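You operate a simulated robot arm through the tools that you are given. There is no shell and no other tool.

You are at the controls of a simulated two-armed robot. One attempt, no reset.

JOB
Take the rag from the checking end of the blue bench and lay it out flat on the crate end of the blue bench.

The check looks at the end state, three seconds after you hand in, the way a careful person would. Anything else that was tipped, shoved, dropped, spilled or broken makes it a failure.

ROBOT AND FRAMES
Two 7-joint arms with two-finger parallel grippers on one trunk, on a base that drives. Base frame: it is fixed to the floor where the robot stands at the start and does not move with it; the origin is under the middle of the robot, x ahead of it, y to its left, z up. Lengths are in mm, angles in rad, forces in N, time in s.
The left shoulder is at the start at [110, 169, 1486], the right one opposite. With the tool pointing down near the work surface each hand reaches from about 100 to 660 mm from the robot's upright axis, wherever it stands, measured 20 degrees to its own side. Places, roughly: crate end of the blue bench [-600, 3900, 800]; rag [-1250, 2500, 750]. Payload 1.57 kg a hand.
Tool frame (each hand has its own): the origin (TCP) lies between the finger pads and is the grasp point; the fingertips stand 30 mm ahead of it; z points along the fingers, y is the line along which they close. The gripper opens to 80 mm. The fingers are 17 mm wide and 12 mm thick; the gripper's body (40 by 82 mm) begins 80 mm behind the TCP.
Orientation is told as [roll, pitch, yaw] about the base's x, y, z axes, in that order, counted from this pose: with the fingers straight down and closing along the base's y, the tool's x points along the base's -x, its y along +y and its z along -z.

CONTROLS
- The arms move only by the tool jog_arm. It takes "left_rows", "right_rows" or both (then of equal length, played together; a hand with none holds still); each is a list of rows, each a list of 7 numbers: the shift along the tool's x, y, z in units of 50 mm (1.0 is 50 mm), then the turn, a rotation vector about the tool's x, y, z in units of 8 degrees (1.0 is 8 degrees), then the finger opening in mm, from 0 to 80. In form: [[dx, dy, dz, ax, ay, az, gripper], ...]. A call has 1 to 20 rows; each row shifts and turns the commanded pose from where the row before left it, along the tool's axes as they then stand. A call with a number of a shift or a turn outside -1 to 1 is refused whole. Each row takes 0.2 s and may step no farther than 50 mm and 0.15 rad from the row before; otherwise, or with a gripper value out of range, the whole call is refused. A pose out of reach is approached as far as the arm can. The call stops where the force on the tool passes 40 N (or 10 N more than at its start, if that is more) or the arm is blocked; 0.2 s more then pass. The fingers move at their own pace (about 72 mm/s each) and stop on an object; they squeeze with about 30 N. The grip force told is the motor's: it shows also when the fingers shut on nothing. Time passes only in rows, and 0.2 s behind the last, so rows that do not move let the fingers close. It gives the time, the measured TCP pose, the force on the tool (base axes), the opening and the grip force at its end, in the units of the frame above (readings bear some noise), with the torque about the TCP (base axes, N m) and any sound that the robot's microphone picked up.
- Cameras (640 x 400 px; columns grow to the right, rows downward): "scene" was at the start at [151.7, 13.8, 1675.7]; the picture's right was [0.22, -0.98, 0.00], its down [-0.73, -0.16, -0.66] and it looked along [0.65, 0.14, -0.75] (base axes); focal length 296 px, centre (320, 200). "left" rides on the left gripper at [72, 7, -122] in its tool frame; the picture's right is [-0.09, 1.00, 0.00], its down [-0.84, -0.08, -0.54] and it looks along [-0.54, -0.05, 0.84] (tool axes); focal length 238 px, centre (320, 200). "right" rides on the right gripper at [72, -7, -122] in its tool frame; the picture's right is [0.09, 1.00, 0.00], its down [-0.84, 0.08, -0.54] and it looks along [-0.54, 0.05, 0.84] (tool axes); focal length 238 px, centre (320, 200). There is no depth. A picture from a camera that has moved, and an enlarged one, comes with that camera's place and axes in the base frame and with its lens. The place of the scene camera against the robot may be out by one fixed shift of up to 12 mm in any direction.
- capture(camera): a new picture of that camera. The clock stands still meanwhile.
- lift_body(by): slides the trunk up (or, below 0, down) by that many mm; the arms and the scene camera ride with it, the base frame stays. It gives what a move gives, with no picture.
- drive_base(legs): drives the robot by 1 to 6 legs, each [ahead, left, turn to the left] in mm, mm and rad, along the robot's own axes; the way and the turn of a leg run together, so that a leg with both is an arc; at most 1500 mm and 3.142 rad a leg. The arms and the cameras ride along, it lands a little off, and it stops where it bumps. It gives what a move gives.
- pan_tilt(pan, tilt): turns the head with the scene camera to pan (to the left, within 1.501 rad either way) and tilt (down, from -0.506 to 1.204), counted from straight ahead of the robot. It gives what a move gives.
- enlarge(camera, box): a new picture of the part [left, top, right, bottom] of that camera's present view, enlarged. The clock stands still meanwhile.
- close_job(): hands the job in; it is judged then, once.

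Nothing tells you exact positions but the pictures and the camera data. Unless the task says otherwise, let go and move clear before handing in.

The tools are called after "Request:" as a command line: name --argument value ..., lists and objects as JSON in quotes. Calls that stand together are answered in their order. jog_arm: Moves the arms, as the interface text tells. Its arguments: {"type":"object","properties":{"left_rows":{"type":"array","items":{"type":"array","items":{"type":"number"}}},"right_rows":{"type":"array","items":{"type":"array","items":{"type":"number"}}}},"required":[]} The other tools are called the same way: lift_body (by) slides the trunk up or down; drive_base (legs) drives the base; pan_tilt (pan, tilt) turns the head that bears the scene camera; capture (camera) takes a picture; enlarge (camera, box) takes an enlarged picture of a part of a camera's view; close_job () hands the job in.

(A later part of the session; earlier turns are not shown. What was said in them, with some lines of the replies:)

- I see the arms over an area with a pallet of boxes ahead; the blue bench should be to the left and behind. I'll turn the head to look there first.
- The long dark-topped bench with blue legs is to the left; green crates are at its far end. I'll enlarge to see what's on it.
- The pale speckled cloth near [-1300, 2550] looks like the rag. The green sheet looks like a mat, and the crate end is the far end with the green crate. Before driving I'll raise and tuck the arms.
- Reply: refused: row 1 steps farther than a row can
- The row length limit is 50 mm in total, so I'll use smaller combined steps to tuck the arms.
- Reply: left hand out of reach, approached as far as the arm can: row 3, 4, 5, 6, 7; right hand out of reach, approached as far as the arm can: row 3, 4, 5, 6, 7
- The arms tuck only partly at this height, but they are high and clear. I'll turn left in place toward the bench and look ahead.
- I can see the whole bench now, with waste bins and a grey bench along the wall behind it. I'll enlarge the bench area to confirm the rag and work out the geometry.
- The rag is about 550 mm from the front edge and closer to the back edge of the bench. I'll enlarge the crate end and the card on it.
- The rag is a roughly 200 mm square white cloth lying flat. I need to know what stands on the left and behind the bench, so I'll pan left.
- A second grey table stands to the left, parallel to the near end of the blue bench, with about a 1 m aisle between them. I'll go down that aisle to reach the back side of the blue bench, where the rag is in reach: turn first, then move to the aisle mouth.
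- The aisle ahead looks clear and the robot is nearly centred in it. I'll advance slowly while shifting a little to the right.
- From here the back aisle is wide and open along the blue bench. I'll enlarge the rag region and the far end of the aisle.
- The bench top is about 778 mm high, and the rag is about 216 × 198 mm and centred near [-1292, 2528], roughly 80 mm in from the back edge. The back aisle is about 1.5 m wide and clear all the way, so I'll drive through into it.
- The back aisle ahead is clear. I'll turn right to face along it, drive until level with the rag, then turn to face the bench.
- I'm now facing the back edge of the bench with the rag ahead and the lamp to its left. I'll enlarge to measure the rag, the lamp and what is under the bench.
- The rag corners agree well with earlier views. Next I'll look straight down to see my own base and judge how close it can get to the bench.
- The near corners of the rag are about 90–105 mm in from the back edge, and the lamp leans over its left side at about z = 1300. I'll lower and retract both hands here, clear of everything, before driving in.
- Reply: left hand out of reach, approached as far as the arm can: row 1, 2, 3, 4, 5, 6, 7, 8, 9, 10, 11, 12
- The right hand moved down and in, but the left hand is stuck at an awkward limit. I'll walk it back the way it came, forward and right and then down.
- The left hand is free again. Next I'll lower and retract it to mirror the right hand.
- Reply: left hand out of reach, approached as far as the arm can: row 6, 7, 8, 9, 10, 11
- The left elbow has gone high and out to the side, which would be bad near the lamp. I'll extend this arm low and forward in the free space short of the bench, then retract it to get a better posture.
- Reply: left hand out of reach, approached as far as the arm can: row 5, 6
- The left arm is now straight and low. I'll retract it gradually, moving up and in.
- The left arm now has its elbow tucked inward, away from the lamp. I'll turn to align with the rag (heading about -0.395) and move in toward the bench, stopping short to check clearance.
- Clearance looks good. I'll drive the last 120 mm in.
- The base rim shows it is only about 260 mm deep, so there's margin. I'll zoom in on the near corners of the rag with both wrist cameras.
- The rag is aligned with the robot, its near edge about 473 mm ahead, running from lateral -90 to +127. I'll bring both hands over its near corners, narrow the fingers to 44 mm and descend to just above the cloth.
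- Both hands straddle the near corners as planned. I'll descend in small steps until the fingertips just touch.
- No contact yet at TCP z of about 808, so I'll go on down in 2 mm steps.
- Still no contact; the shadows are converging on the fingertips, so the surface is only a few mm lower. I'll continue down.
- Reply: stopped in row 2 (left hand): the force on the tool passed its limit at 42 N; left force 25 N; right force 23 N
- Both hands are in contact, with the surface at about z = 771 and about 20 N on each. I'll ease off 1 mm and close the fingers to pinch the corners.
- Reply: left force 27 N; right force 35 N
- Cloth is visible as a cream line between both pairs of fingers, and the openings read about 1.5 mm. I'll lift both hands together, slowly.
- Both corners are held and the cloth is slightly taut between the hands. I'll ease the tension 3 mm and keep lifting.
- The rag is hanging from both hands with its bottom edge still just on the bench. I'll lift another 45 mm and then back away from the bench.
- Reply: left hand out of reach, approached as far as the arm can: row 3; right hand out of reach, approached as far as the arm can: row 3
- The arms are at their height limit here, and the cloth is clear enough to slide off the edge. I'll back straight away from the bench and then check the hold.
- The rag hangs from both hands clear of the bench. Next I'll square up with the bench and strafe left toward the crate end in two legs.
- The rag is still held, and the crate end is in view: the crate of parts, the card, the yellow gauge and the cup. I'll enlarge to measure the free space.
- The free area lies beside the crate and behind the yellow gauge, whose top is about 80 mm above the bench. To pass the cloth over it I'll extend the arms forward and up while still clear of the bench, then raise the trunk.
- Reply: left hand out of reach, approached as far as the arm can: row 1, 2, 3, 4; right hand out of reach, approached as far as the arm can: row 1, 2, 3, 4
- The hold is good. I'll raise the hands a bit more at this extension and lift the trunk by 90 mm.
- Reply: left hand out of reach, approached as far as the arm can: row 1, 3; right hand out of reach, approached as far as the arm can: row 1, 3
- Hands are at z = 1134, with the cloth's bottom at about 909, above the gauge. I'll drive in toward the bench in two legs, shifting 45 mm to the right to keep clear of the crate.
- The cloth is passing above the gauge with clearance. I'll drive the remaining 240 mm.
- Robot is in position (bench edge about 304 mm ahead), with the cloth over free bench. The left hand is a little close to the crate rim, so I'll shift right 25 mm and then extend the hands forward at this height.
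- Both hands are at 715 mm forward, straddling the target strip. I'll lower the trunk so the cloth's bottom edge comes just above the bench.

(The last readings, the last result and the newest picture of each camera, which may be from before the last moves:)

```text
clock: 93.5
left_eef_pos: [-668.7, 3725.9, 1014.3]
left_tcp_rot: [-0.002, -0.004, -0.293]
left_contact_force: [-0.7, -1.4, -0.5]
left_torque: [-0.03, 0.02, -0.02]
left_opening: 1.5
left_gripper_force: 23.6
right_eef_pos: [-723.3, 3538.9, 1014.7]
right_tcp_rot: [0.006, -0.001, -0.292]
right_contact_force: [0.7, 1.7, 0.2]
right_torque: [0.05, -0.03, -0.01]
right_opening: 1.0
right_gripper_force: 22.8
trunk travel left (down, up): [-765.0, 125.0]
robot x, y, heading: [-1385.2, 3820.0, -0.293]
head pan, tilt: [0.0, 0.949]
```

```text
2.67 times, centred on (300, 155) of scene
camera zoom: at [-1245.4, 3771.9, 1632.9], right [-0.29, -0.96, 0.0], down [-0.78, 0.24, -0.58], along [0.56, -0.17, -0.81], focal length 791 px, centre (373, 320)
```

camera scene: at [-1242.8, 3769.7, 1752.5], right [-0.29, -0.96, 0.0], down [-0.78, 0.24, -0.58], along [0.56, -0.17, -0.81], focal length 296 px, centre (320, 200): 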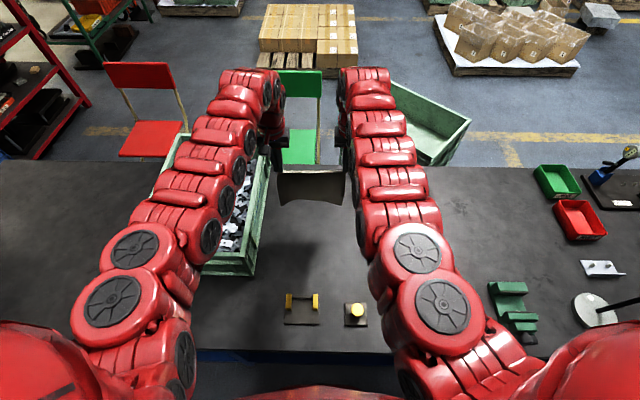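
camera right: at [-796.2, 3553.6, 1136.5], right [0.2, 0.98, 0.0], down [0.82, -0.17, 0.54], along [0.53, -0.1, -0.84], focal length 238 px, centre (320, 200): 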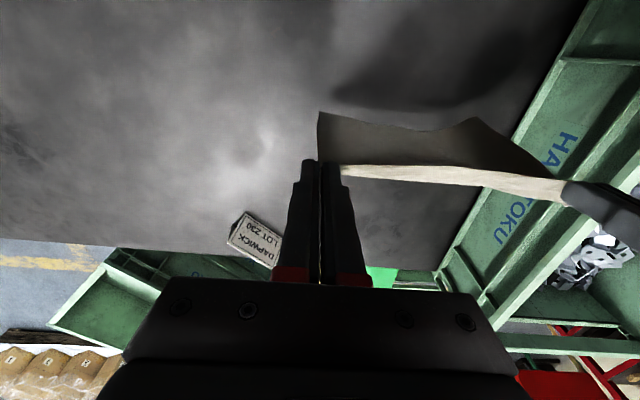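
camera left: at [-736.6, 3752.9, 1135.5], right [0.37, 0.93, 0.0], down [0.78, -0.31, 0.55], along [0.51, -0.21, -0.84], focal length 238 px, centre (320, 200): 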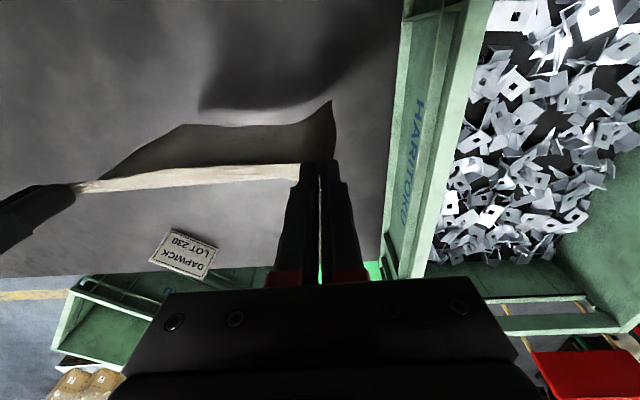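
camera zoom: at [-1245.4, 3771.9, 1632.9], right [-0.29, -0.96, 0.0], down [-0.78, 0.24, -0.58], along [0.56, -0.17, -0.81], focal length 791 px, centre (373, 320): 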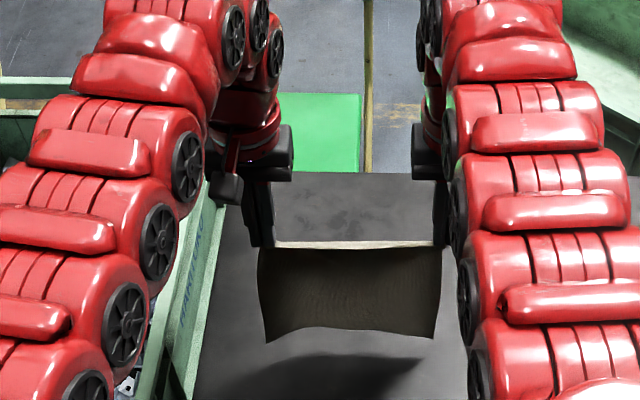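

The cloth hangs cleanly between the hands with its bottom edge about 25 mm above the bench. I'll lower it until it touches, then start drawing the hands back and down so it lays away from me.

Request:
jog_arm --left_rows '[[0, 0, 0.25, 0, 0, 0, 0], [0, 0, 0.25, 0, 0, 0, 0], [0.28, 0, 0.165, 0, 0, 0, 0], [0.28, 0, 0.165, 0, 0, 0, 0], [0.274, 0, 0.189, 0, 0, 0, 0], [0.274, 0, 0.189, 0, 0, 0, 0]]' --right_rows '[[0, 0, 0.25, 0, 0, 0, 0], [0, 0, 0.25, 0, 0, 0, 0], [0.28, 0, 0.165, 0, 0, 0, 0], [0.28, 0, 0.165, 0, 0, 0, 0], [0.274, 0, 0.189, 0, 0, 0, 0], [0.274, 0, 0.189, 0, 0, 0, 0]]'

Request:
enlarge --camera "scene" --box '[180, 80, 420, 230]'

Request:
capture --camera "left"

```text
clock: 94.9
left_eef_pos: [-721.3, 3741.5, 952.4]
left_tcp_rot: [-0.001, -0.006, -0.291]
left_contact_force: [-1.4, -2.3, -0.4]
left_torque: [-0.04, 0.02, -0.01]
left_opening: 2.0
left_gripper_force: 22.8
right_eef_pos: [-776.9, 3554.8, 956.2]
right_tcp_rot: [0.006, -0.006, -0.292]
right_contact_force: [-0.9, 1.3, -0.7]
right_torque: [0.07, -0.02, 0.0]
right_opening: 1.0
right_gripper_force: 22.7
trunk travel left (down, up): [-765.0, 125.0]
robot x, y, heading: [-1386.2, 3820.0, -0.295]
head pan, tilt: [0.0, 0.949]
```

```text
2.67 times, centred on (300, 155) of scene
camera zoom: at [-1246.2, 3772.4, 1633.0], right [-0.29, -0.96, 0.0], down [-0.78, 0.23, -0.58], along [0.56, -0.17, -0.81], focal length 791 px, centre (373, 320)
```

zoom: 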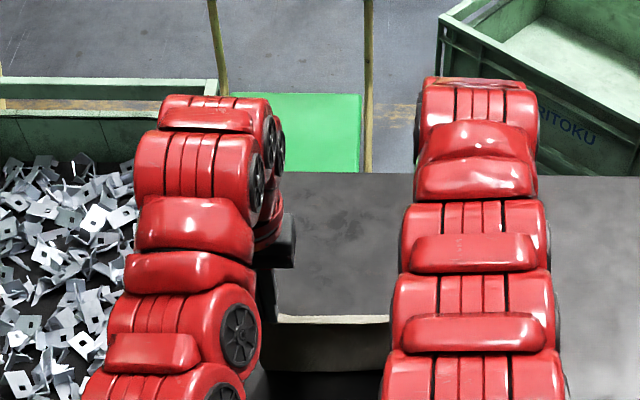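

```text
taken
camera left: at [-790.3, 3768.9, 1074.3], right [0.37, 0.93, 0.0], down [0.78, -0.31, 0.55], along [0.51, -0.21, -0.84], focal length 238 px, centre (320, 200)
```

left: 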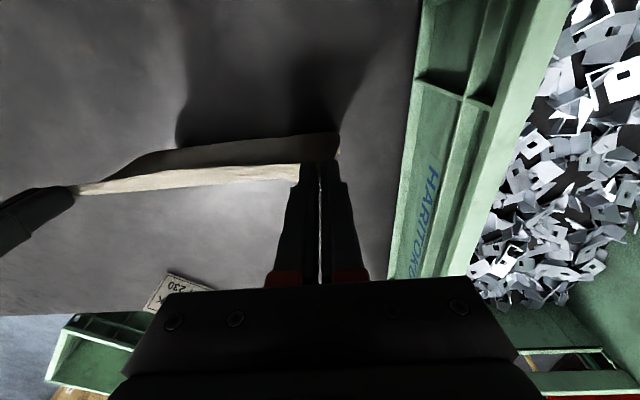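

The bottom edge has touched and is trailing forward as planned. I'll carry on drawing back and down.

Request:
jog_arm --left_rows '[[0.265, 0, 0.212, 0, 0, 0, 0], [0.265, 0, 0.212, 0, 0, 0, 0], [0.251, 0, 0.234, 0, 0, 0, 0], [0.251, 0, 0.234, 0, 0, 0, 0]]' --right_rows '[[0.265, 0, 0.222, 0, 0, 0, 0], [0.265, 0, 0.222, 0, 0, 0, 0], [0.251, 0, 0.244, 0, 0, 0, 0], [0.251, 0, 0.244, 0, 0, 0, 0]]'

Request:
capture --camera "left"

Request:
capture --camera "right"

Request:
capture --camera "scene"

```text
clock: 95.9
left_eef_pos: [-770.0, 3757.2, 908.1]
left_tcp_rot: [-0.001, -0.008, -0.29]
left_contact_force: [-0.6, -1.1, 0.9]
left_torque: [-0.06, 0.0, -0.02]
left_opening: 1.7
left_gripper_force: 24.2
right_eef_pos: [-826.6, 3572.8, 908.3]
right_tcp_rot: [0.005, -0.001, -0.291]
right_contact_force: [-0.1, -0.1, 0.9]
right_torque: [0.07, 0.02, 0.0]
right_opening: 1.3
right_gripper_force: 22.7
trunk travel left (down, up): [-765.0, 125.0]
robot x, y, heading: [-1385.0, 3817.8, -0.294]
head pan, tilt: [0.0, 0.949]
```

```text
taken
camera left: at [-837.6, 3784.1, 1030.0], right [0.37, 0.93, 0.0], down [0.78, -0.31, 0.55], along [0.51, -0.2, -0.84], focal length 238 px, centre (320, 200)
```

left: 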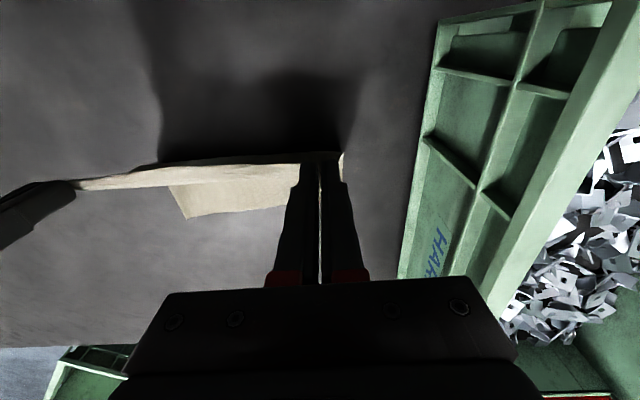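

```text
taken
camera right: at [-898.6, 3586.0, 1029.9], right [0.2, 0.98, 0.0], down [0.82, -0.17, 0.54], along [0.53, -0.1, -0.84], focal length 238 px, centre (320, 200)
```

right: 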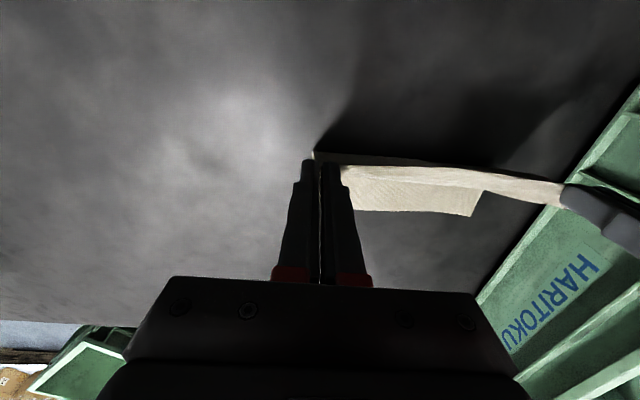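

```text
taken
camera scene: at [-1245.5, 3772.2, 1632.9], right [-0.29, -0.96, 0.0], down [-0.78, 0.23, -0.58], along [0.56, -0.17, -0.81], focal length 296 px, centre (320, 200)
```

scene: 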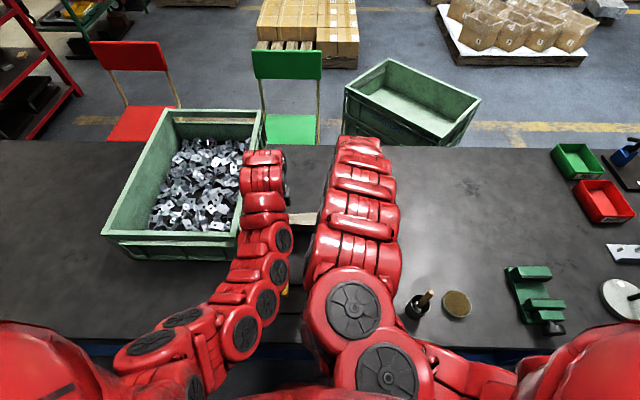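

The far half is laid out flat and the rest is following. I'll continue with the next stage, watching the left arm near the crate.

Request:
jog_arm --left_rows '[[0.234, 0, 0.251, 0, 0, 0, 0], [0.234, 0, 0.251, 0, 0, 0, 0], [0.212, 0, 0.265, 0, 0, 0, 0], [0.212, 0, 0.265, 0, 0, 0, 0]]' --right_rows '[[0.234, 0, 0.251, 0, 0, 0, 0], [0.234, 0, 0.251, 0, 0, 0, 0], [0.212, 0, 0.265, 0, 0, 0, 0], [0.212, 0, 0.265, 0, 0, 0, 0]]'

Request:
capture --camera "left"

Request:
capture --camera "right"

Request:
capture --camera "scene"

```text
clock: 96.9
left_eef_pos: [-814.0, 3769.0, 856.5]
left_tcp_rot: [-0.001, -0.005, -0.291]
left_contact_force: [-1.0, -1.3, 1.3]
left_torque: [-0.09, 0.03, -0.04]
left_opening: 1.8
left_gripper_force: 23.9
right_eef_pos: [-868.3, 3583.5, 856.5]
right_tcp_rot: [0.003, -0.002, -0.293]
right_contact_force: [0.5, 1.5, -0.8]
right_torque: [-0.02, -0.04, -0.04]
right_opening: 0.7
right_gripper_force: 23.0
trunk travel left (down, up): [-765.0, 125.0]
robot x, y, heading: [-1385.3, 3815.8, -0.293]
head pan, tilt: [0.0, 0.949]
```

```text
taken
camera left: at [-881.2, 3796.0, 977.3], right [0.37, 0.93, 0.0], down [0.78, -0.31, 0.55], along [0.51, -0.21, -0.84], focal length 238 px, centre (320, 200)
```

left: 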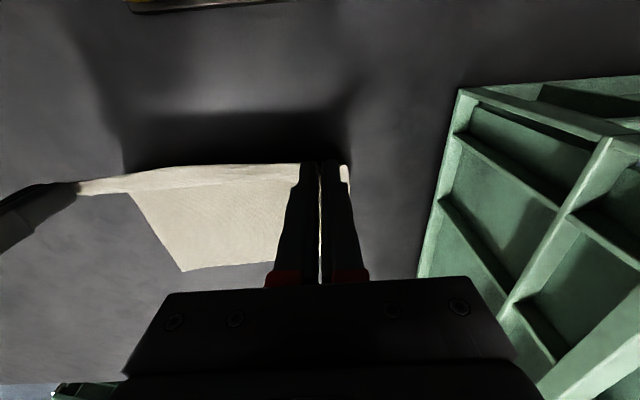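

```text
taken
camera right: at [-941.1, 3597.4, 977.7], right [0.2, 0.98, 0.0], down [0.82, -0.17, 0.54], along [0.53, -0.1, -0.84], focal length 238 px, centre (320, 200)
```

right: 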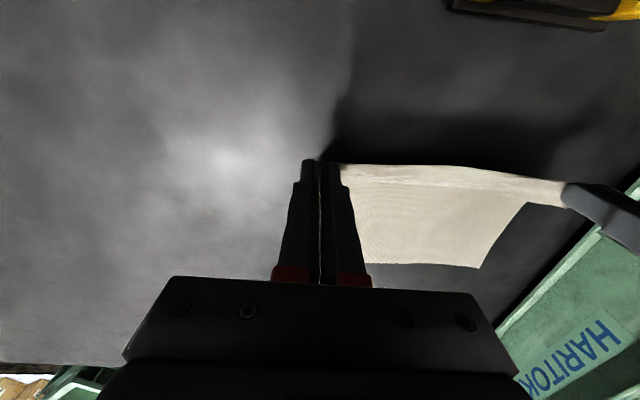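

```text
taken
camera scene: at [-1245.5, 3772.0, 1632.9], right [-0.29, -0.96, 0.0], down [-0.78, 0.24, -0.58], along [0.56, -0.17, -0.81], focal length 296 px, centre (320, 200)
```

scene: 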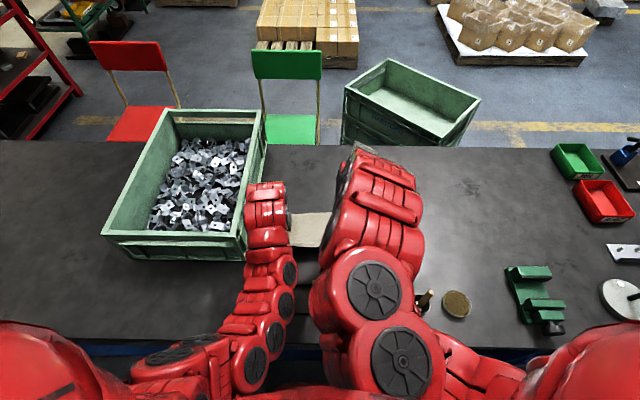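

Most of the rag is laid, and I'll take the last stage down to just above the surface.

Request:
jog_arm --left_rows '[[0.189, 0, 0.274, 0, 0, 0, 0], [0.189, 0, 0.274, 0, 0, 0, 0], [0.165, 0, 0.2, 0, 0, 0, 0], [0.165, 0, 0.2, 0, 0, 0, 0]]' --right_rows '[[0.189, 0, 0.274, 0, 0, 0, 0], [0.189, 0, 0.274, 0, 0, 0, 0], [0.165, 0, 0.2, 0, 0, 0, 0], [0.165, 0, 0.2, 0, 0, 0, 0]]'

Request:
capture --camera "left"

Request:
capture --camera "right"

```text
clock: 97.9
left_eef_pos: [-848.2, 3778.0, 807.7]
left_tcp_rot: [-0.002, -0.005, -0.291]
left_contact_force: [-0.3, -0.1, 0.0]
left_torque: [-0.01, -0.01, 0.01]
left_opening: 1.6
left_gripper_force: 23.5
right_eef_pos: [-901.5, 3593.1, 809.0]
right_tcp_rot: [0.004, -0.002, -0.293]
right_contact_force: [-0.4, 0.9, 0.2]
right_torque: [0.05, -0.03, -0.01]
right_opening: 1.1
right_gripper_force: 22.6
trunk travel left (down, up): [-765.0, 125.0]
robot x, y, heading: [-1388.2, 3820.1, -0.298]
head pan, tilt: [0.0, 0.949]
```

```text
taken
camera left: at [-915.1, 3805.7, 930.1], right [0.37, 0.93, 0.0], down [0.78, -0.31, 0.55], along [0.51, -0.21, -0.84], focal length 238 px, centre (320, 200)
```

left: 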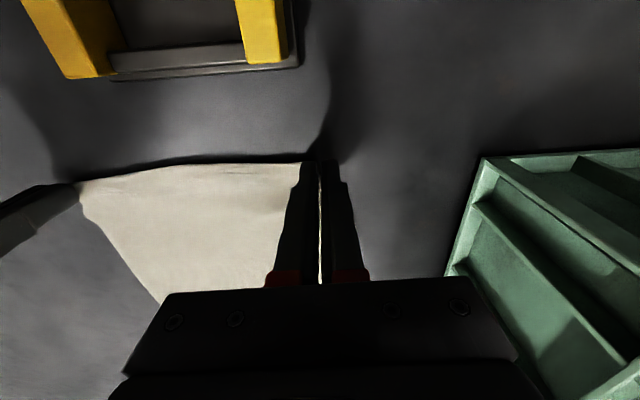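

```text
taken
camera right: at [-974.0, 3607.8, 930.3], right [0.2, 0.98, 0.0], down [0.82, -0.17, 0.54], along [0.53, -0.1, -0.84], focal length 238 px, centre (320, 200)
```

right: 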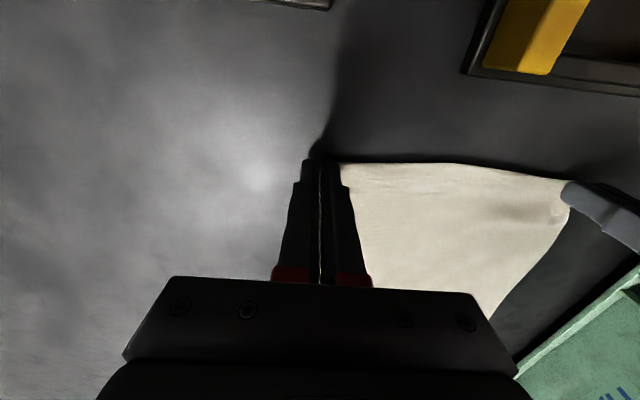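

Nearly down. I'll lower the last 4 mm with a slight outward and backward tug to keep the cloth taut, then open the fingers gradually.

Request:
jog_arm --left_rows '[[0.06, 0.04, 0.05, 0, 0, 0, 0], [0, 0, 0.04, 0, 0, 0, 0], [0, 0, 0, 0, 0, 0, 4], [0, 0, 0, 0, 0, 0, 8], [0, 0, 0, 0, 0, 0, 14], [0, 0, 0, 0, 0, 0, 22], [0, 0, 0, 0, 0, 0, 30]]' --right_rows '[[0.06, -0.04, 0.06, 0, 0, 0, 0], [0, 0, 0.05, 0, 0, 0, 0], [0, 0, 0, 0, 0, 0, 4], [0, 0, 0, 0, 0, 0, 8], [0, 0, 0, 0, 0, 0, 14], [0, 0, 0, 0, 0, 0, 22], [0, 0, 0, 0, 0, 0, 30]]'

Request:
capture --camera "left"

Request:
capture --camera "right"

```text
clock: 99.5
left_eef_pos: [-848.1, 3780.6, 804.7]
left_tcp_rot: [0.0, -0.005, -0.292]
left_contact_force: [-0.6, 0.7, -0.1]
left_torque: [0.02, 0.02, 0.0]
left_opening: 30.0
left_gripper_force: 0.0
right_eef_pos: [-905.8, 3592.7, 803.5]
right_tcp_rot: [0.005, -0.002, -0.294]
right_contact_force: [-0.4, -0.4, -0.1]
right_torque: [0.01, 0.02, 0.01]
right_opening: 29.9
right_gripper_force: 0.1
trunk travel left (down, up): [-765.0, 125.0]
robot x, y, heading: [-1387.8, 3820.5, -0.298]
head pan, tilt: [0.0, 0.949]
```

```text
taken
camera left: at [-916.6, 3808.5, 926.2], right [0.37, 0.93, 0.0], down [0.78, -0.31, 0.55], along [0.51, -0.21, -0.84], focal length 238 px, centre (320, 200)
```

left: 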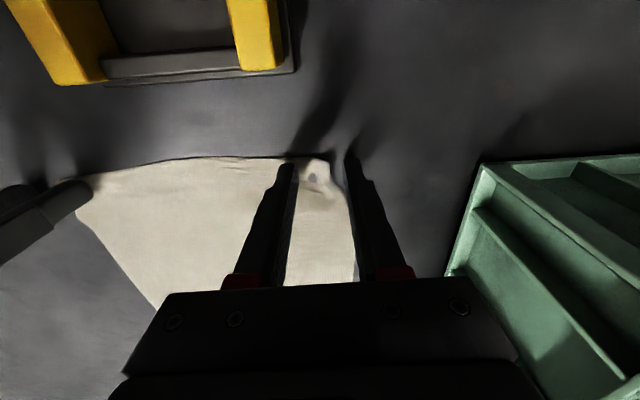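

```text
taken
camera right: at [-977.6, 3606.9, 924.4], right [0.2, 0.98, 0.0], down [0.82, -0.17, 0.54], along [0.53, -0.1, -0.84], focal length 238 px, centre (320, 200)
```

right: 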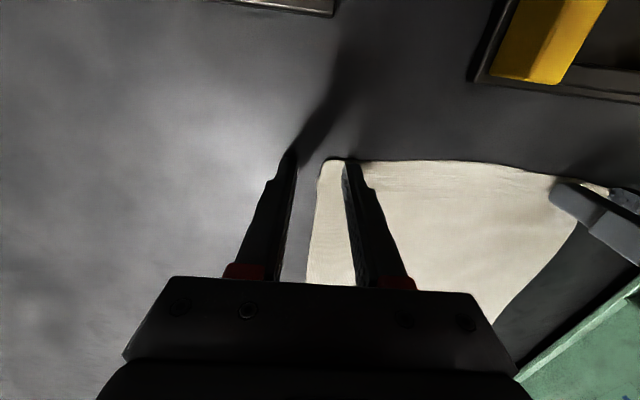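

The corners are released and look nearly flat, with a small pucker at the left. I'll lift both hands straight up and inspect.

Request:
jog_arm --left_rows '[[0, 0, -0.2, 0, 0, 0, 34], [0, 0, -0.4, 0, 0, 0, 34], [0, 0, -0.6, 0, 0, 0, 34], [0, 0, -0.6, 0, 0, 0, 34], [0, 0, -0.6, 0, 0, 0, 34]]' --right_rows '[[0, 0, -0.2, 0, 0, 0, 34], [0, 0, -0.4, 0, 0, 0, 34], [0, 0, -0.6, 0, 0, 0, 34], [0, 0, -0.6, 0, 0, 0, 34], [0, 0, -0.6, 0, 0, 0, 34]]'

Request:
capture --camera "left"

Request:
capture --camera "right"

Request:
capture --camera "scene"

```text
clock: 100.7
left_eef_pos: [-850.3, 3782.7, 924.9]
left_tcp_rot: [-0.002, -0.007, -0.292]
left_contact_force: [0.1, 0.1, -0.6]
left_torque: [0.04, 0.01, 0.02]
left_opening: 34.1
left_gripper_force: 0.1
right_eef_pos: [-856.8, 3585.3, 886.2]
right_tcp_rot: [0.002, -0.001, -0.294]
right_contact_force: [-0.3, 0.2, -0.2]
right_torque: [0.03, 0.02, -0.02]
right_opening: 34.0
right_gripper_force: 0.1
right hand out of reach, approached as far as the arm can: row 2, 3, 4, 5
trunk travel left (down, up): [-765.0, 125.0]
robot x, y, heading: [-1387.9, 3820.3, -0.288]
head pan, tilt: [0.0, 0.949]
```

```text
taken
camera left: at [-917.4, 3810.3, 1047.7], right [0.37, 0.93, 0.0], down [0.78, -0.31, 0.55], along [0.51, -0.21, -0.84], focal length 238 px, centre (320, 200)
```

left: 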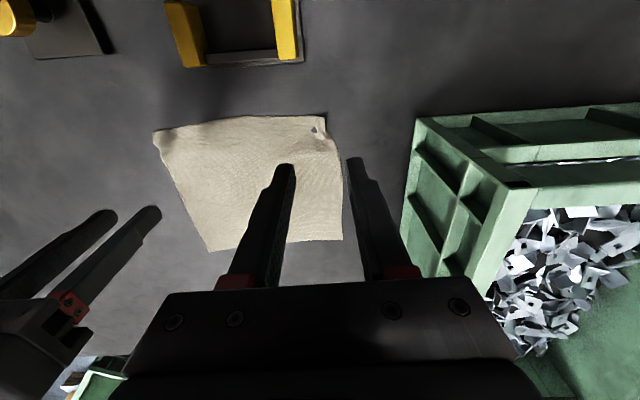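

```text
taken
camera right: at [-928.9, 3599.7, 1007.4], right [0.2, 0.98, 0.0], down [0.82, -0.17, 0.54], along [0.53, -0.11, -0.84], focal length 238 px, centre (320, 200)
```

right: 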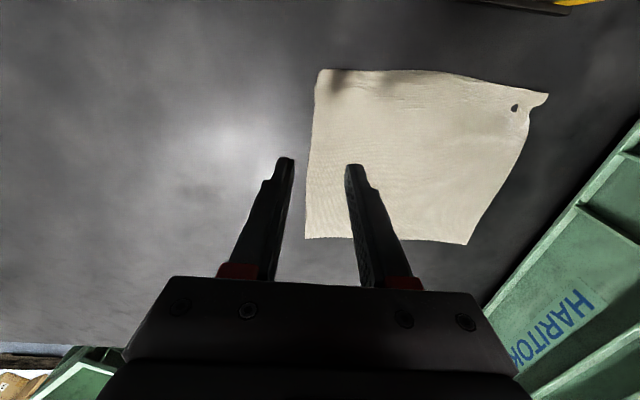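

```text
taken
camera scene: at [-1245.2, 3772.2, 1632.8], right [-0.29, -0.96, 0.0], down [-0.78, 0.24, -0.58], along [0.56, -0.17, -0.81], focal length 296 px, centre (320, 200)
```

scene: 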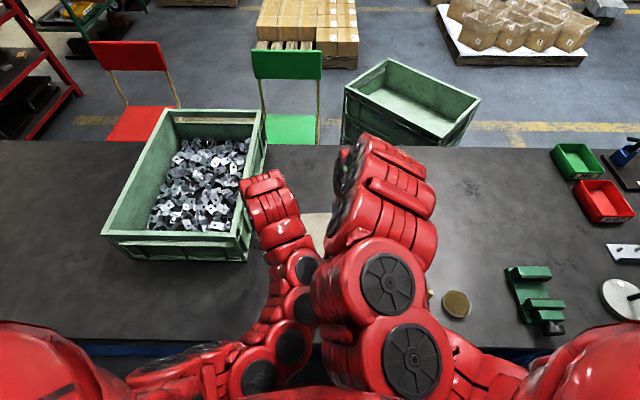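

The rag is laid out, with one small pucker at the near-left corner. I'll zoom in on it.

Request:
enlarge --camera "left" --box '[140, 90, 380, 240]'

Request:
enlarge --camera "right" --box '[440, 60, 600, 160]'

Request:
enlarge --camera "left" --box '[280, 100, 360, 150]'

```text
2.67 times, centred on (260, 165) of left
camera zoom: at [-917.4, 3810.3, 1047.7], right [0.37, 0.93, 0.0], down [0.78, -0.31, 0.55], along [0.51, -0.21, -0.84], focal length 636 px, centre (480, 293)
```

zoom: 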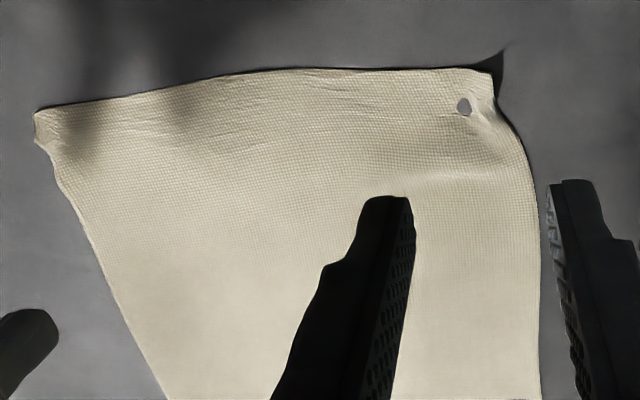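

```text
4.00 times, centred on (520, 110) of right
camera zoom: at [-928.9, 3599.7, 1007.4], right [0.2, 0.98, 0.0], down [0.82, -0.17, 0.54], along [0.53, -0.11, -0.84], focal length 953 px, centre (-480, 560)
```

zoom: 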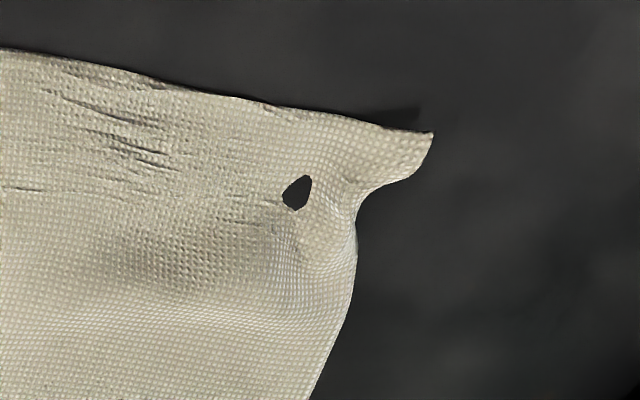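

```text
8.00 times, centred on (320, 125) of left
camera zoom: at [-917.4, 3810.3, 1047.7], right [0.37, 0.93, 0.0], down [0.78, -0.31, 0.55], along [0.51, -0.21, -0.84], focal length 1907 px, centre (320, 800)
```

zoom: 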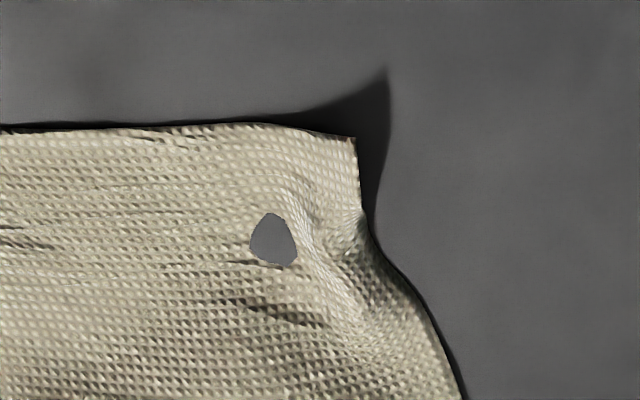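

The rag is almost fully spread (about 214 mm by 190 mm), with only a slight pucker at the near-left corner. I'll close the left fingers and use the tips to press lightly there and smooth it outward.

Request:
jog_arm --left_rows '[[0, 0, 0.6, 0, 0, 0, 0], [0, 0, 0.6, 0, 0, 0, 0], [0, 0, 0.6, 0, 0, 0, 0], [0, 0, 0.3, 0, 0, 0, 0], [0, 0, 0.1, 0, 0, 0, 0]]'

Request:
enlarge --camera "left" --box '[200, 110, 440, 260]'

Request:
enlarge --camera "right" --box '[300, 50, 620, 250]'

```text
clock: 101.9
left_eef_pos: [-847.8, 3781.9, 814.1]
left_tcp_rot: [-0.001, -0.004, -0.291]
left_contact_force: [-0.4, -0.3, -0.3]
left_torque: [-0.03, 0.03, -0.02]
left_opening: 0.0
left_gripper_force: 21.1
right_eef_pos: [-857.7, 3587.0, 885.3]
right_tcp_rot: [0.004, 0.0, -0.291]
right_contact_force: [-0.2, -0.6, 0.2]
right_torque: [-0.03, -0.01, -0.03]
right_opening: 33.8
right_gripper_force: 0.1
trunk travel left (down, up): [-765.0, 125.0]
robot x, y, heading: [-1387.1, 3818.3, -0.293]
head pan, tilt: [0.0, 0.949]
```

```text
2.67 times, centred on (320, 185) of left
camera zoom: at [-915.9, 3808.9, 936.1], right [0.37, 0.93, 0.0], down [0.78, -0.31, 0.55], along [0.51, -0.21, -0.84], focal length 636 px, centre (320, 240)
```

zoom: 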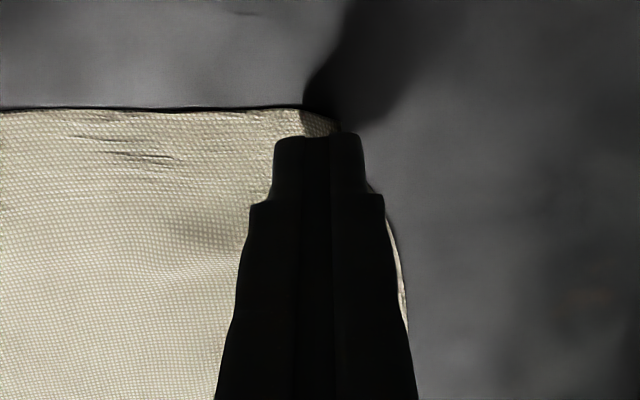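

```text
2.00 times, centred on (460, 150) of right
camera zoom: at [-929.2, 3599.8, 1007.0], right [0.2, 0.98, 0.0], down [0.82, -0.17, 0.54], along [0.53, -0.1, -0.84], focal length 477 px, centre (40, 300)
```

zoom: 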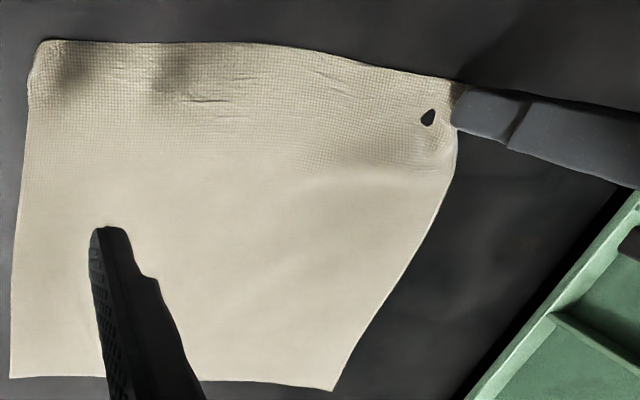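

The fingertips are right over the corner. I'll press down gently and draw outward about 10 mm.

Request:
jog_arm --left_rows '[[0, -0.08, 0.1, 0, 0, 0, 0], [0, -0.04, 0.1, 0, 0, 0, 0], [0, 0, 0.04, 0, 0, 0, 0], [0, 0, 0.02, 0, 0, 0, 0]]'

```text
clock: 102.9
left_eef_pos: [-850.5, 3775.8, 800.7]
left_tcp_rot: [-0.002, -0.005, -0.292]
left_contact_force: [0.0, 0.3, 1.0]
left_torque: [-0.02, -0.02, 0.02]
left_opening: 0.1
left_gripper_force: 21.8
right_eef_pos: [-856.9, 3585.2, 885.9]
right_tcp_rot: [0.003, 0.001, -0.292]
right_contact_force: [0.7, 0.2, -0.5]
right_torque: [0.01, 0.0, -0.03]
right_opening: 34.2
right_gripper_force: 0.1
trunk travel left (down, up): [-765.0, 125.0]
robot x, y, heading: [-1389.1, 3818.1, -0.292]
head pan, tilt: [0.0, 0.949]
```

Contact is just starting. I'll press another 1.5 mm and drag toward the left and back.

Request:
jog_arm --left_rows '[[0, 0, 0.03, 0, 0, 0, 0], [0.03, 0.06, 0, 0, 0, 0, 0], [0.03, 0.06, 0, 0, 0, 0, 0], [0.03, 0.06, 0, 0, 0, 0, 0], [0.03, 0.06, 0, 0, 0, 0, 0]]'

Request:
enlarge --camera "right" --box '[300, 50, 620, 250]'

Request:
enlarge --camera "left" --box '[200, 110, 440, 260]'

```text
clock: 104.1
left_eef_pos: [-852.7, 3787.8, 801.5]
left_tcp_rot: [0.001, -0.011, -0.291]
left_contact_force: [2.3, -5.2, 25.7]
left_torque: [-0.11, 0.05, 0.0]
left_opening: 0.1
left_gripper_force: 21.2
right_eef_pos: [-859.0, 3583.9, 886.7]
right_tcp_rot: [0.005, -0.001, -0.293]
right_contact_force: [0.4, 0.2, 0.1]
right_torque: [-0.02, -0.01, 0.0]
right_opening: 33.8
right_gripper_force: 0.0
trunk travel left (down, up): [-765.0, 125.0]
robot x, y, heading: [-1387.0, 3817.5, -0.29]
head pan, tilt: [0.0, 0.949]
```

```text
2.00 times, centred on (460, 150) of right
camera zoom: at [-930.8, 3599.5, 1008.1], right [0.2, 0.98, 0.0], down [0.82, -0.17, 0.54], along [0.53, -0.1, -0.84], focal length 477 px, centre (40, 300)
```

zoom: 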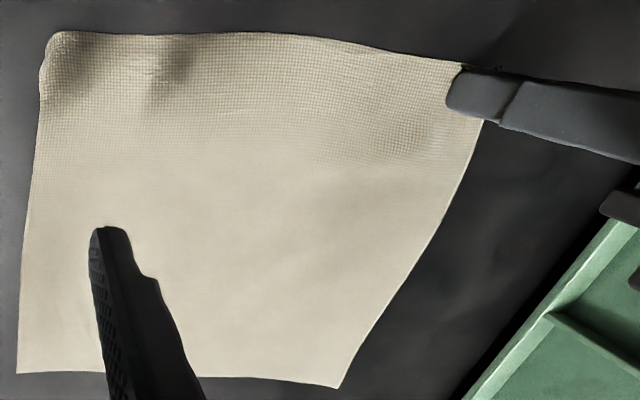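

```text
2.67 times, centred on (320, 185) of left
camera zoom: at [-921.0, 3815.9, 922.4], right [0.37, 0.93, 0.0], down [0.77, -0.31, 0.55], along [0.51, -0.21, -0.83], focal length 636 px, centre (320, 240)
```

zoom: 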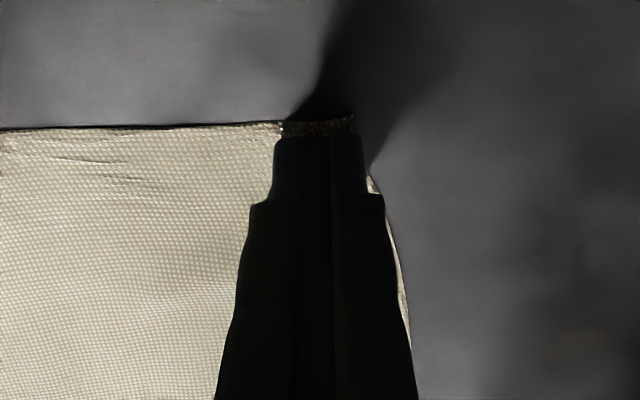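

That smoothed the corner; the pucker and hole are gone and the rag looks taut and flat. I'll lift the left hand straight up and check.

Request:
jog_arm --left_rows '[[0, 0, -0.1, 0, 0, 0, 0], [0, 0, -0.3, 0, 0, 0, 0], [0, 0, -0.6, 0, 0, 0, 0], [0, 0, -0.6, 0, 0, 0, 0], [0, 0, -0.6, 0, 0, 0, 0]]'

Request:
capture --camera "left"

Request:
enlarge --camera "right" --box '[300, 50, 620, 250]'

```text
clock: 105.3
left_eef_pos: [-852.8, 3787.7, 910.5]
left_tcp_rot: [-0.001, -0.005, -0.291]
left_contact_force: [-0.4, -0.4, 0.3]
left_torque: [-0.01, -0.01, -0.01]
left_opening: 0.0
left_gripper_force: 21.2
right_eef_pos: [-855.5, 3585.8, 886.6]
right_tcp_rot: [0.004, 0.001, -0.293]
right_contact_force: [0.3, 0.0, 0.1]
right_torque: [-0.01, 0.02, -0.04]
right_opening: 33.8
right_gripper_force: 0.0
trunk travel left (down, up): [-765.0, 125.0]
robot x, y, heading: [-1382.6, 3816.8, -0.293]
head pan, tilt: [0.0, 0.949]
```

```text
taken
camera left: at [-921.2, 3816.2, 1032.0], right [0.37, 0.93, 0.0], down [0.78, -0.31, 0.55], along [0.51, -0.21, -0.84], focal length 238 px, centre (320, 200)
```

left: 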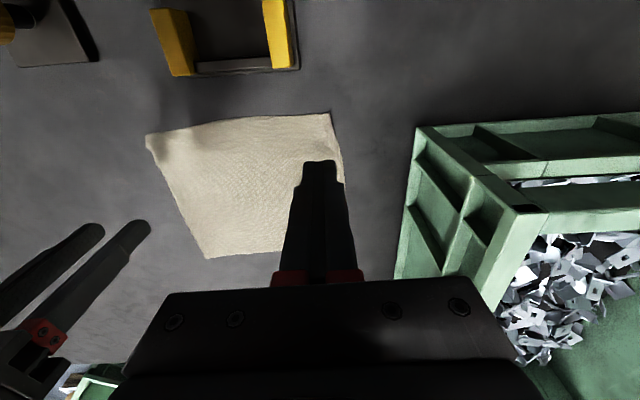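

```text
2.00 times, centred on (460, 150) of right
camera zoom: at [-929.5, 3599.7, 1007.2], right [0.2, 0.98, 0.0], down [0.82, -0.17, 0.54], along [0.53, -0.1, -0.84], focal length 477 px, centre (40, 300)
```

zoom: 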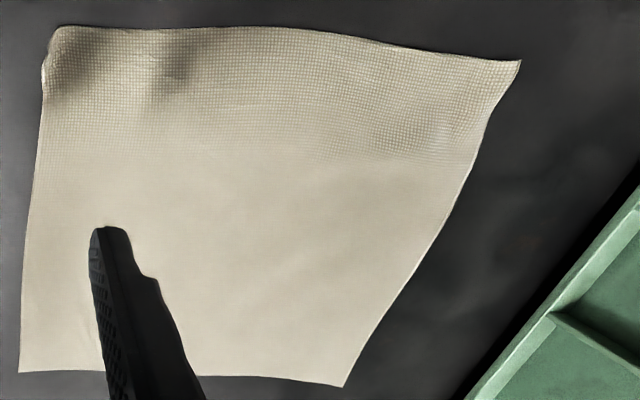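

The left corner is flat now. I'll check the near-right corner closely.

Request:
enlarge --camera "right" --box '[300, 50, 380, 100]'

Request:
enlarge --camera "left" --box '[130, 100, 370, 250]'

```text
8.00 times, centred on (340, 75) of right
camera zoom: at [-929.5, 3599.7, 1007.2], right [0.2, 0.98, 0.0], down [0.82, -0.17, 0.54], along [0.53, -0.1, -0.84], focal length 1907 px, centre (160, 1200)
```

zoom: 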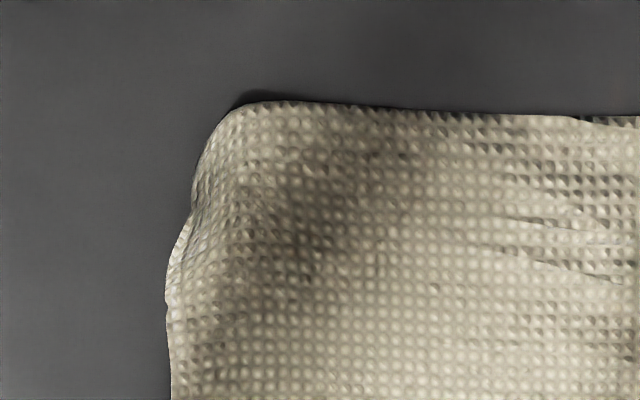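

```text
2.67 times, centred on (250, 175) of left
camera zoom: at [-921.2, 3816.2, 1032.0], right [0.37, 0.93, 0.0], down [0.78, -0.31, 0.55], along [0.51, -0.21, -0.84], focal length 636 px, centre (507, 267)
```

zoom: 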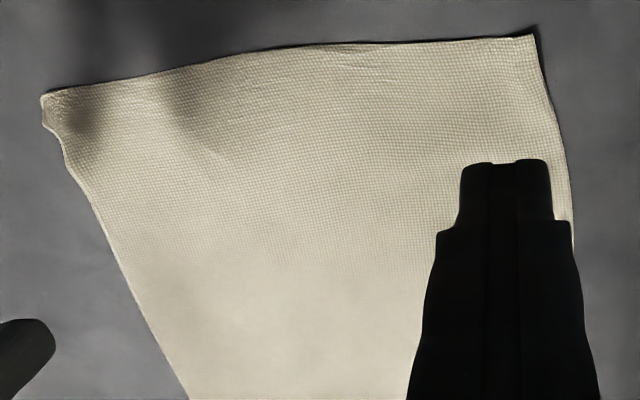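

Both near corners are flat, with only a slightly rounded tip at the right. I'll raise the trunk so the hands clear the gauge and then back straight out.

Request:
lift_body --by 100

Request:
capture --camera "scene"

Request:
capture --camera "right"

```text
clock: 106.6
left_eef_pos: [-852.3, 3787.9, 1007.7]
left_tcp_rot: [-0.001, -0.006, -0.291]
left_contact_force: [1.0, 0.6, -0.5]
left_torque: [0.03, 0.04, 0.01]
left_opening: 0.1
left_gripper_force: 21.2
right_eef_pos: [-856.8, 3585.8, 985.0]
right_tcp_rot: [0.003, -0.001, -0.293]
right_contact_force: [0.5, -0.5, 0.1]
right_torque: [-0.01, 0.02, 0.01]
right_opening: 33.8
right_gripper_force: 0.1
trunk travel left (down, up): [-865.0, 25.0]
robot x, y, heading: [-1385.2, 3817.1, -0.291]
head pan, tilt: [0.0, 0.949]
```

```text
taken
camera scene: at [-1244.7, 3771.9, 1732.7], right [-0.29, -0.96, 0.0], down [-0.78, 0.24, -0.58], along [0.56, -0.17, -0.81], focal length 296 px, centre (320, 200)
```

scene: 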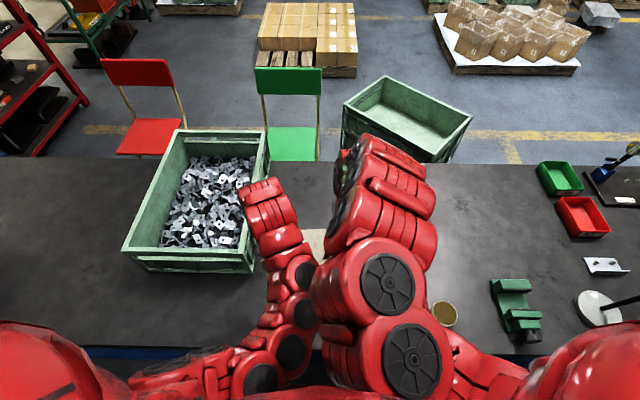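

```text
taken
camera right: at [-928.9, 3599.8, 1106.9], right [0.2, 0.98, 0.0], down [0.82, -0.17, 0.54], along [0.53, -0.1, -0.84], focal length 238 px, centre (320, 200)
```

right: 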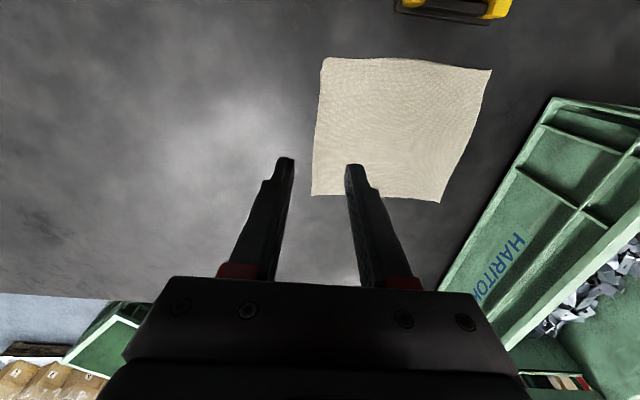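

The rag lies flat next to the crate, and the hands are well above everything. I'll back straight away from the bench.

Request:
drive_base --legs '[[-450, 0, 0]]'

Request:
pan_tilt --pan 0.0 --tilt 0.75

Request:
capture --camera "scene"

Request:
capture --camera "left"

```text
clock: 109.3
left_eef_pos: [-1283.3, 3919.4, 1009.5]
left_tcp_rot: [-0.002, -0.005, -0.286]
left_contact_force: [-0.2, -0.7, 0.9]
left_torque: [-0.02, 0.02, -0.01]
left_opening: 0.0
left_gripper_force: 21.4
right_eef_pos: [-1287.9, 3716.7, 986.0]
right_tcp_rot: [0.004, 0.002, -0.288]
right_contact_force: [0.6, -0.4, 0.9]
right_torque: [-0.01, -0.03, 0.01]
right_opening: 34.1
right_gripper_force: 0.1
trunk travel left (down, up): [-865.0, 25.0]
robot x, y, heading: [-1820.6, 3945.3, -0.287]
head pan, tilt: [0.0, 0.949]
```

```text
clock: 110.0
left_eef_pos: [-1283.0, 3920.4, 1010.2]
left_tcp_rot: [-0.002, -0.006, -0.288]
left_contact_force: [-0.2, 0.0, -0.4]
left_torque: [0.04, -0.02, 0.01]
left_opening: 0.0
left_gripper_force: 21.6
right_eef_pos: [-1288.1, 3716.8, 985.8]
right_tcp_rot: [0.003, 0.001, -0.288]
right_contact_force: [-0.4, 0.6, -0.5]
right_torque: [-0.02, 0.01, -0.01]
right_opening: 34.2
right_gripper_force: 0.1
trunk travel left (down, up): [-865.0, 25.0]
robot x, y, heading: [-1821.3, 3949.1, -0.294]
head pan, tilt: [0.0, 0.75]
```

```text
taken
camera scene: at [-1666.6, 3899.0, 1748.4], right [-0.28, -0.96, 0.0], down [-0.65, 0.19, -0.73], along [0.7, -0.21, -0.68], focal length 296 px, centre (320, 200)
```

scene: 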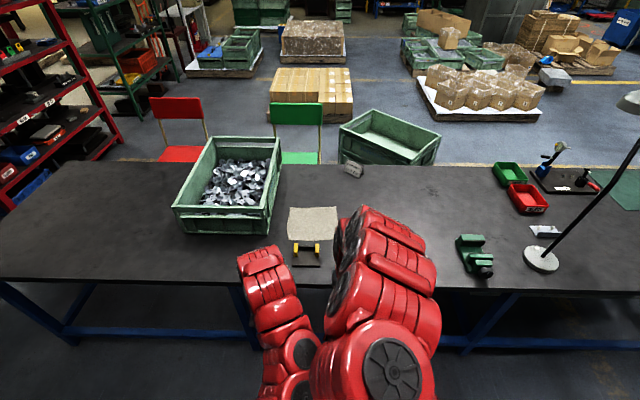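

```text
taken
camera left: at [-1351.9, 3947.6, 1131.6], right [0.37, 0.93, 0.0], down [0.78, -0.31, 0.55], along [0.51, -0.2, -0.84], focal length 238 px, centre (320, 200)
```

left: 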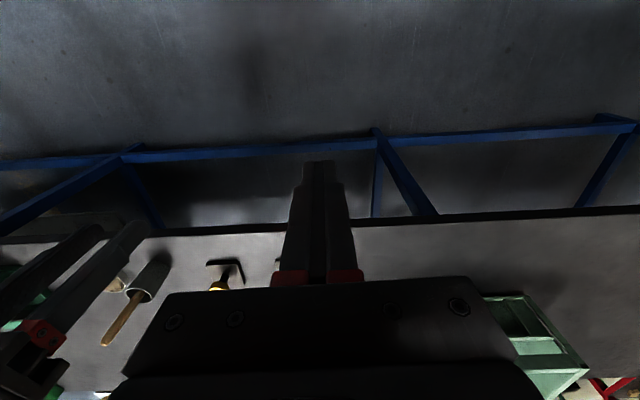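

Everything on the bench stands where it was. I'll take a last close look at the rag before handing in.

Request:
enlarge --camera "scene" --box '[240, 180, 400, 280]'

Request:
enlarge --camera "scene" --box '[160, 120, 640, 300]'

```text
4.00 times, centred on (320, 230) of scene
camera zoom: at [-1666.6, 3899.0, 1748.4], right [-0.28, -0.96, 0.0], down [-0.65, 0.19, -0.73], along [0.7, -0.21, -0.68], focal length 1186 px, centre (320, 80)
```

zoom: 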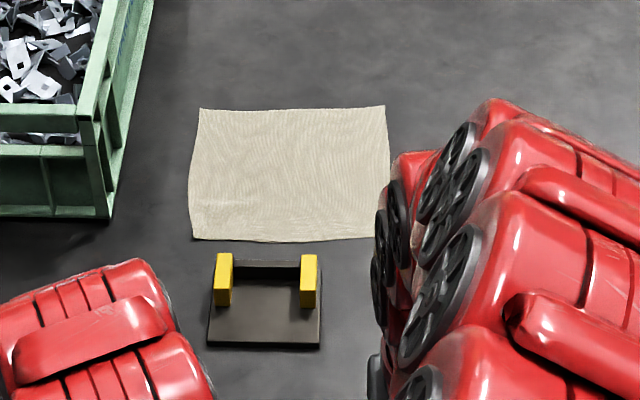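

```text
1.33 times, centred on (400, 210) of scene
camera zoom: at [-1666.6, 3899.0, 1748.4], right [-0.28, -0.96, 0.0], down [-0.65, 0.19, -0.73], along [0.7, -0.21, -0.68], focal length 395 px, centre (213, 187)
```

zoom: 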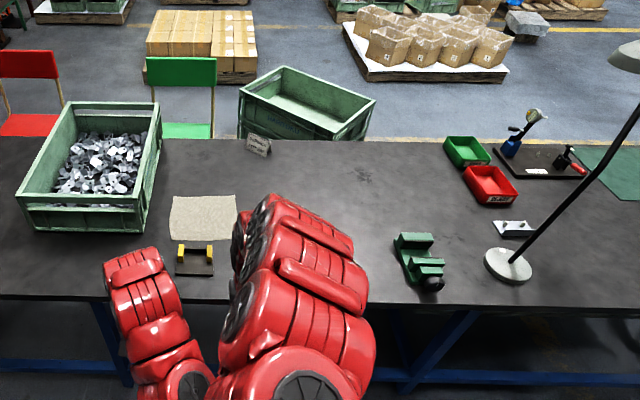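

The rag lies flat on the bench beside the crate, and the gauge, stamp, cup, card, crate and lamp are all standing where they were. The hands are empty and clear of the bench, so I'm handing in.

Request:
close_job

```text
The job is handed in.
```

The rag is off the checking end of the blue bench and laid out flat on the crate end, about 70 mm from the crate of parts. I've handed the job in; the result of the check hasn't come back.

- **Rag:** After laying it I pressed and smoothed one puckered corner flat. In the last pictures it looked flat, apart from a slightly rounded near-right corner.
- **Position:** It lies on the checking-end side of the crate, roughly 300 mm from the rough point you gave, because the crate itself covers that spot.
- **Everything else:** The crate, card, yellow gauge, stamp, cup and lamp were all still standing where they were when I backed away. Both hands are empty and clear of the bench.
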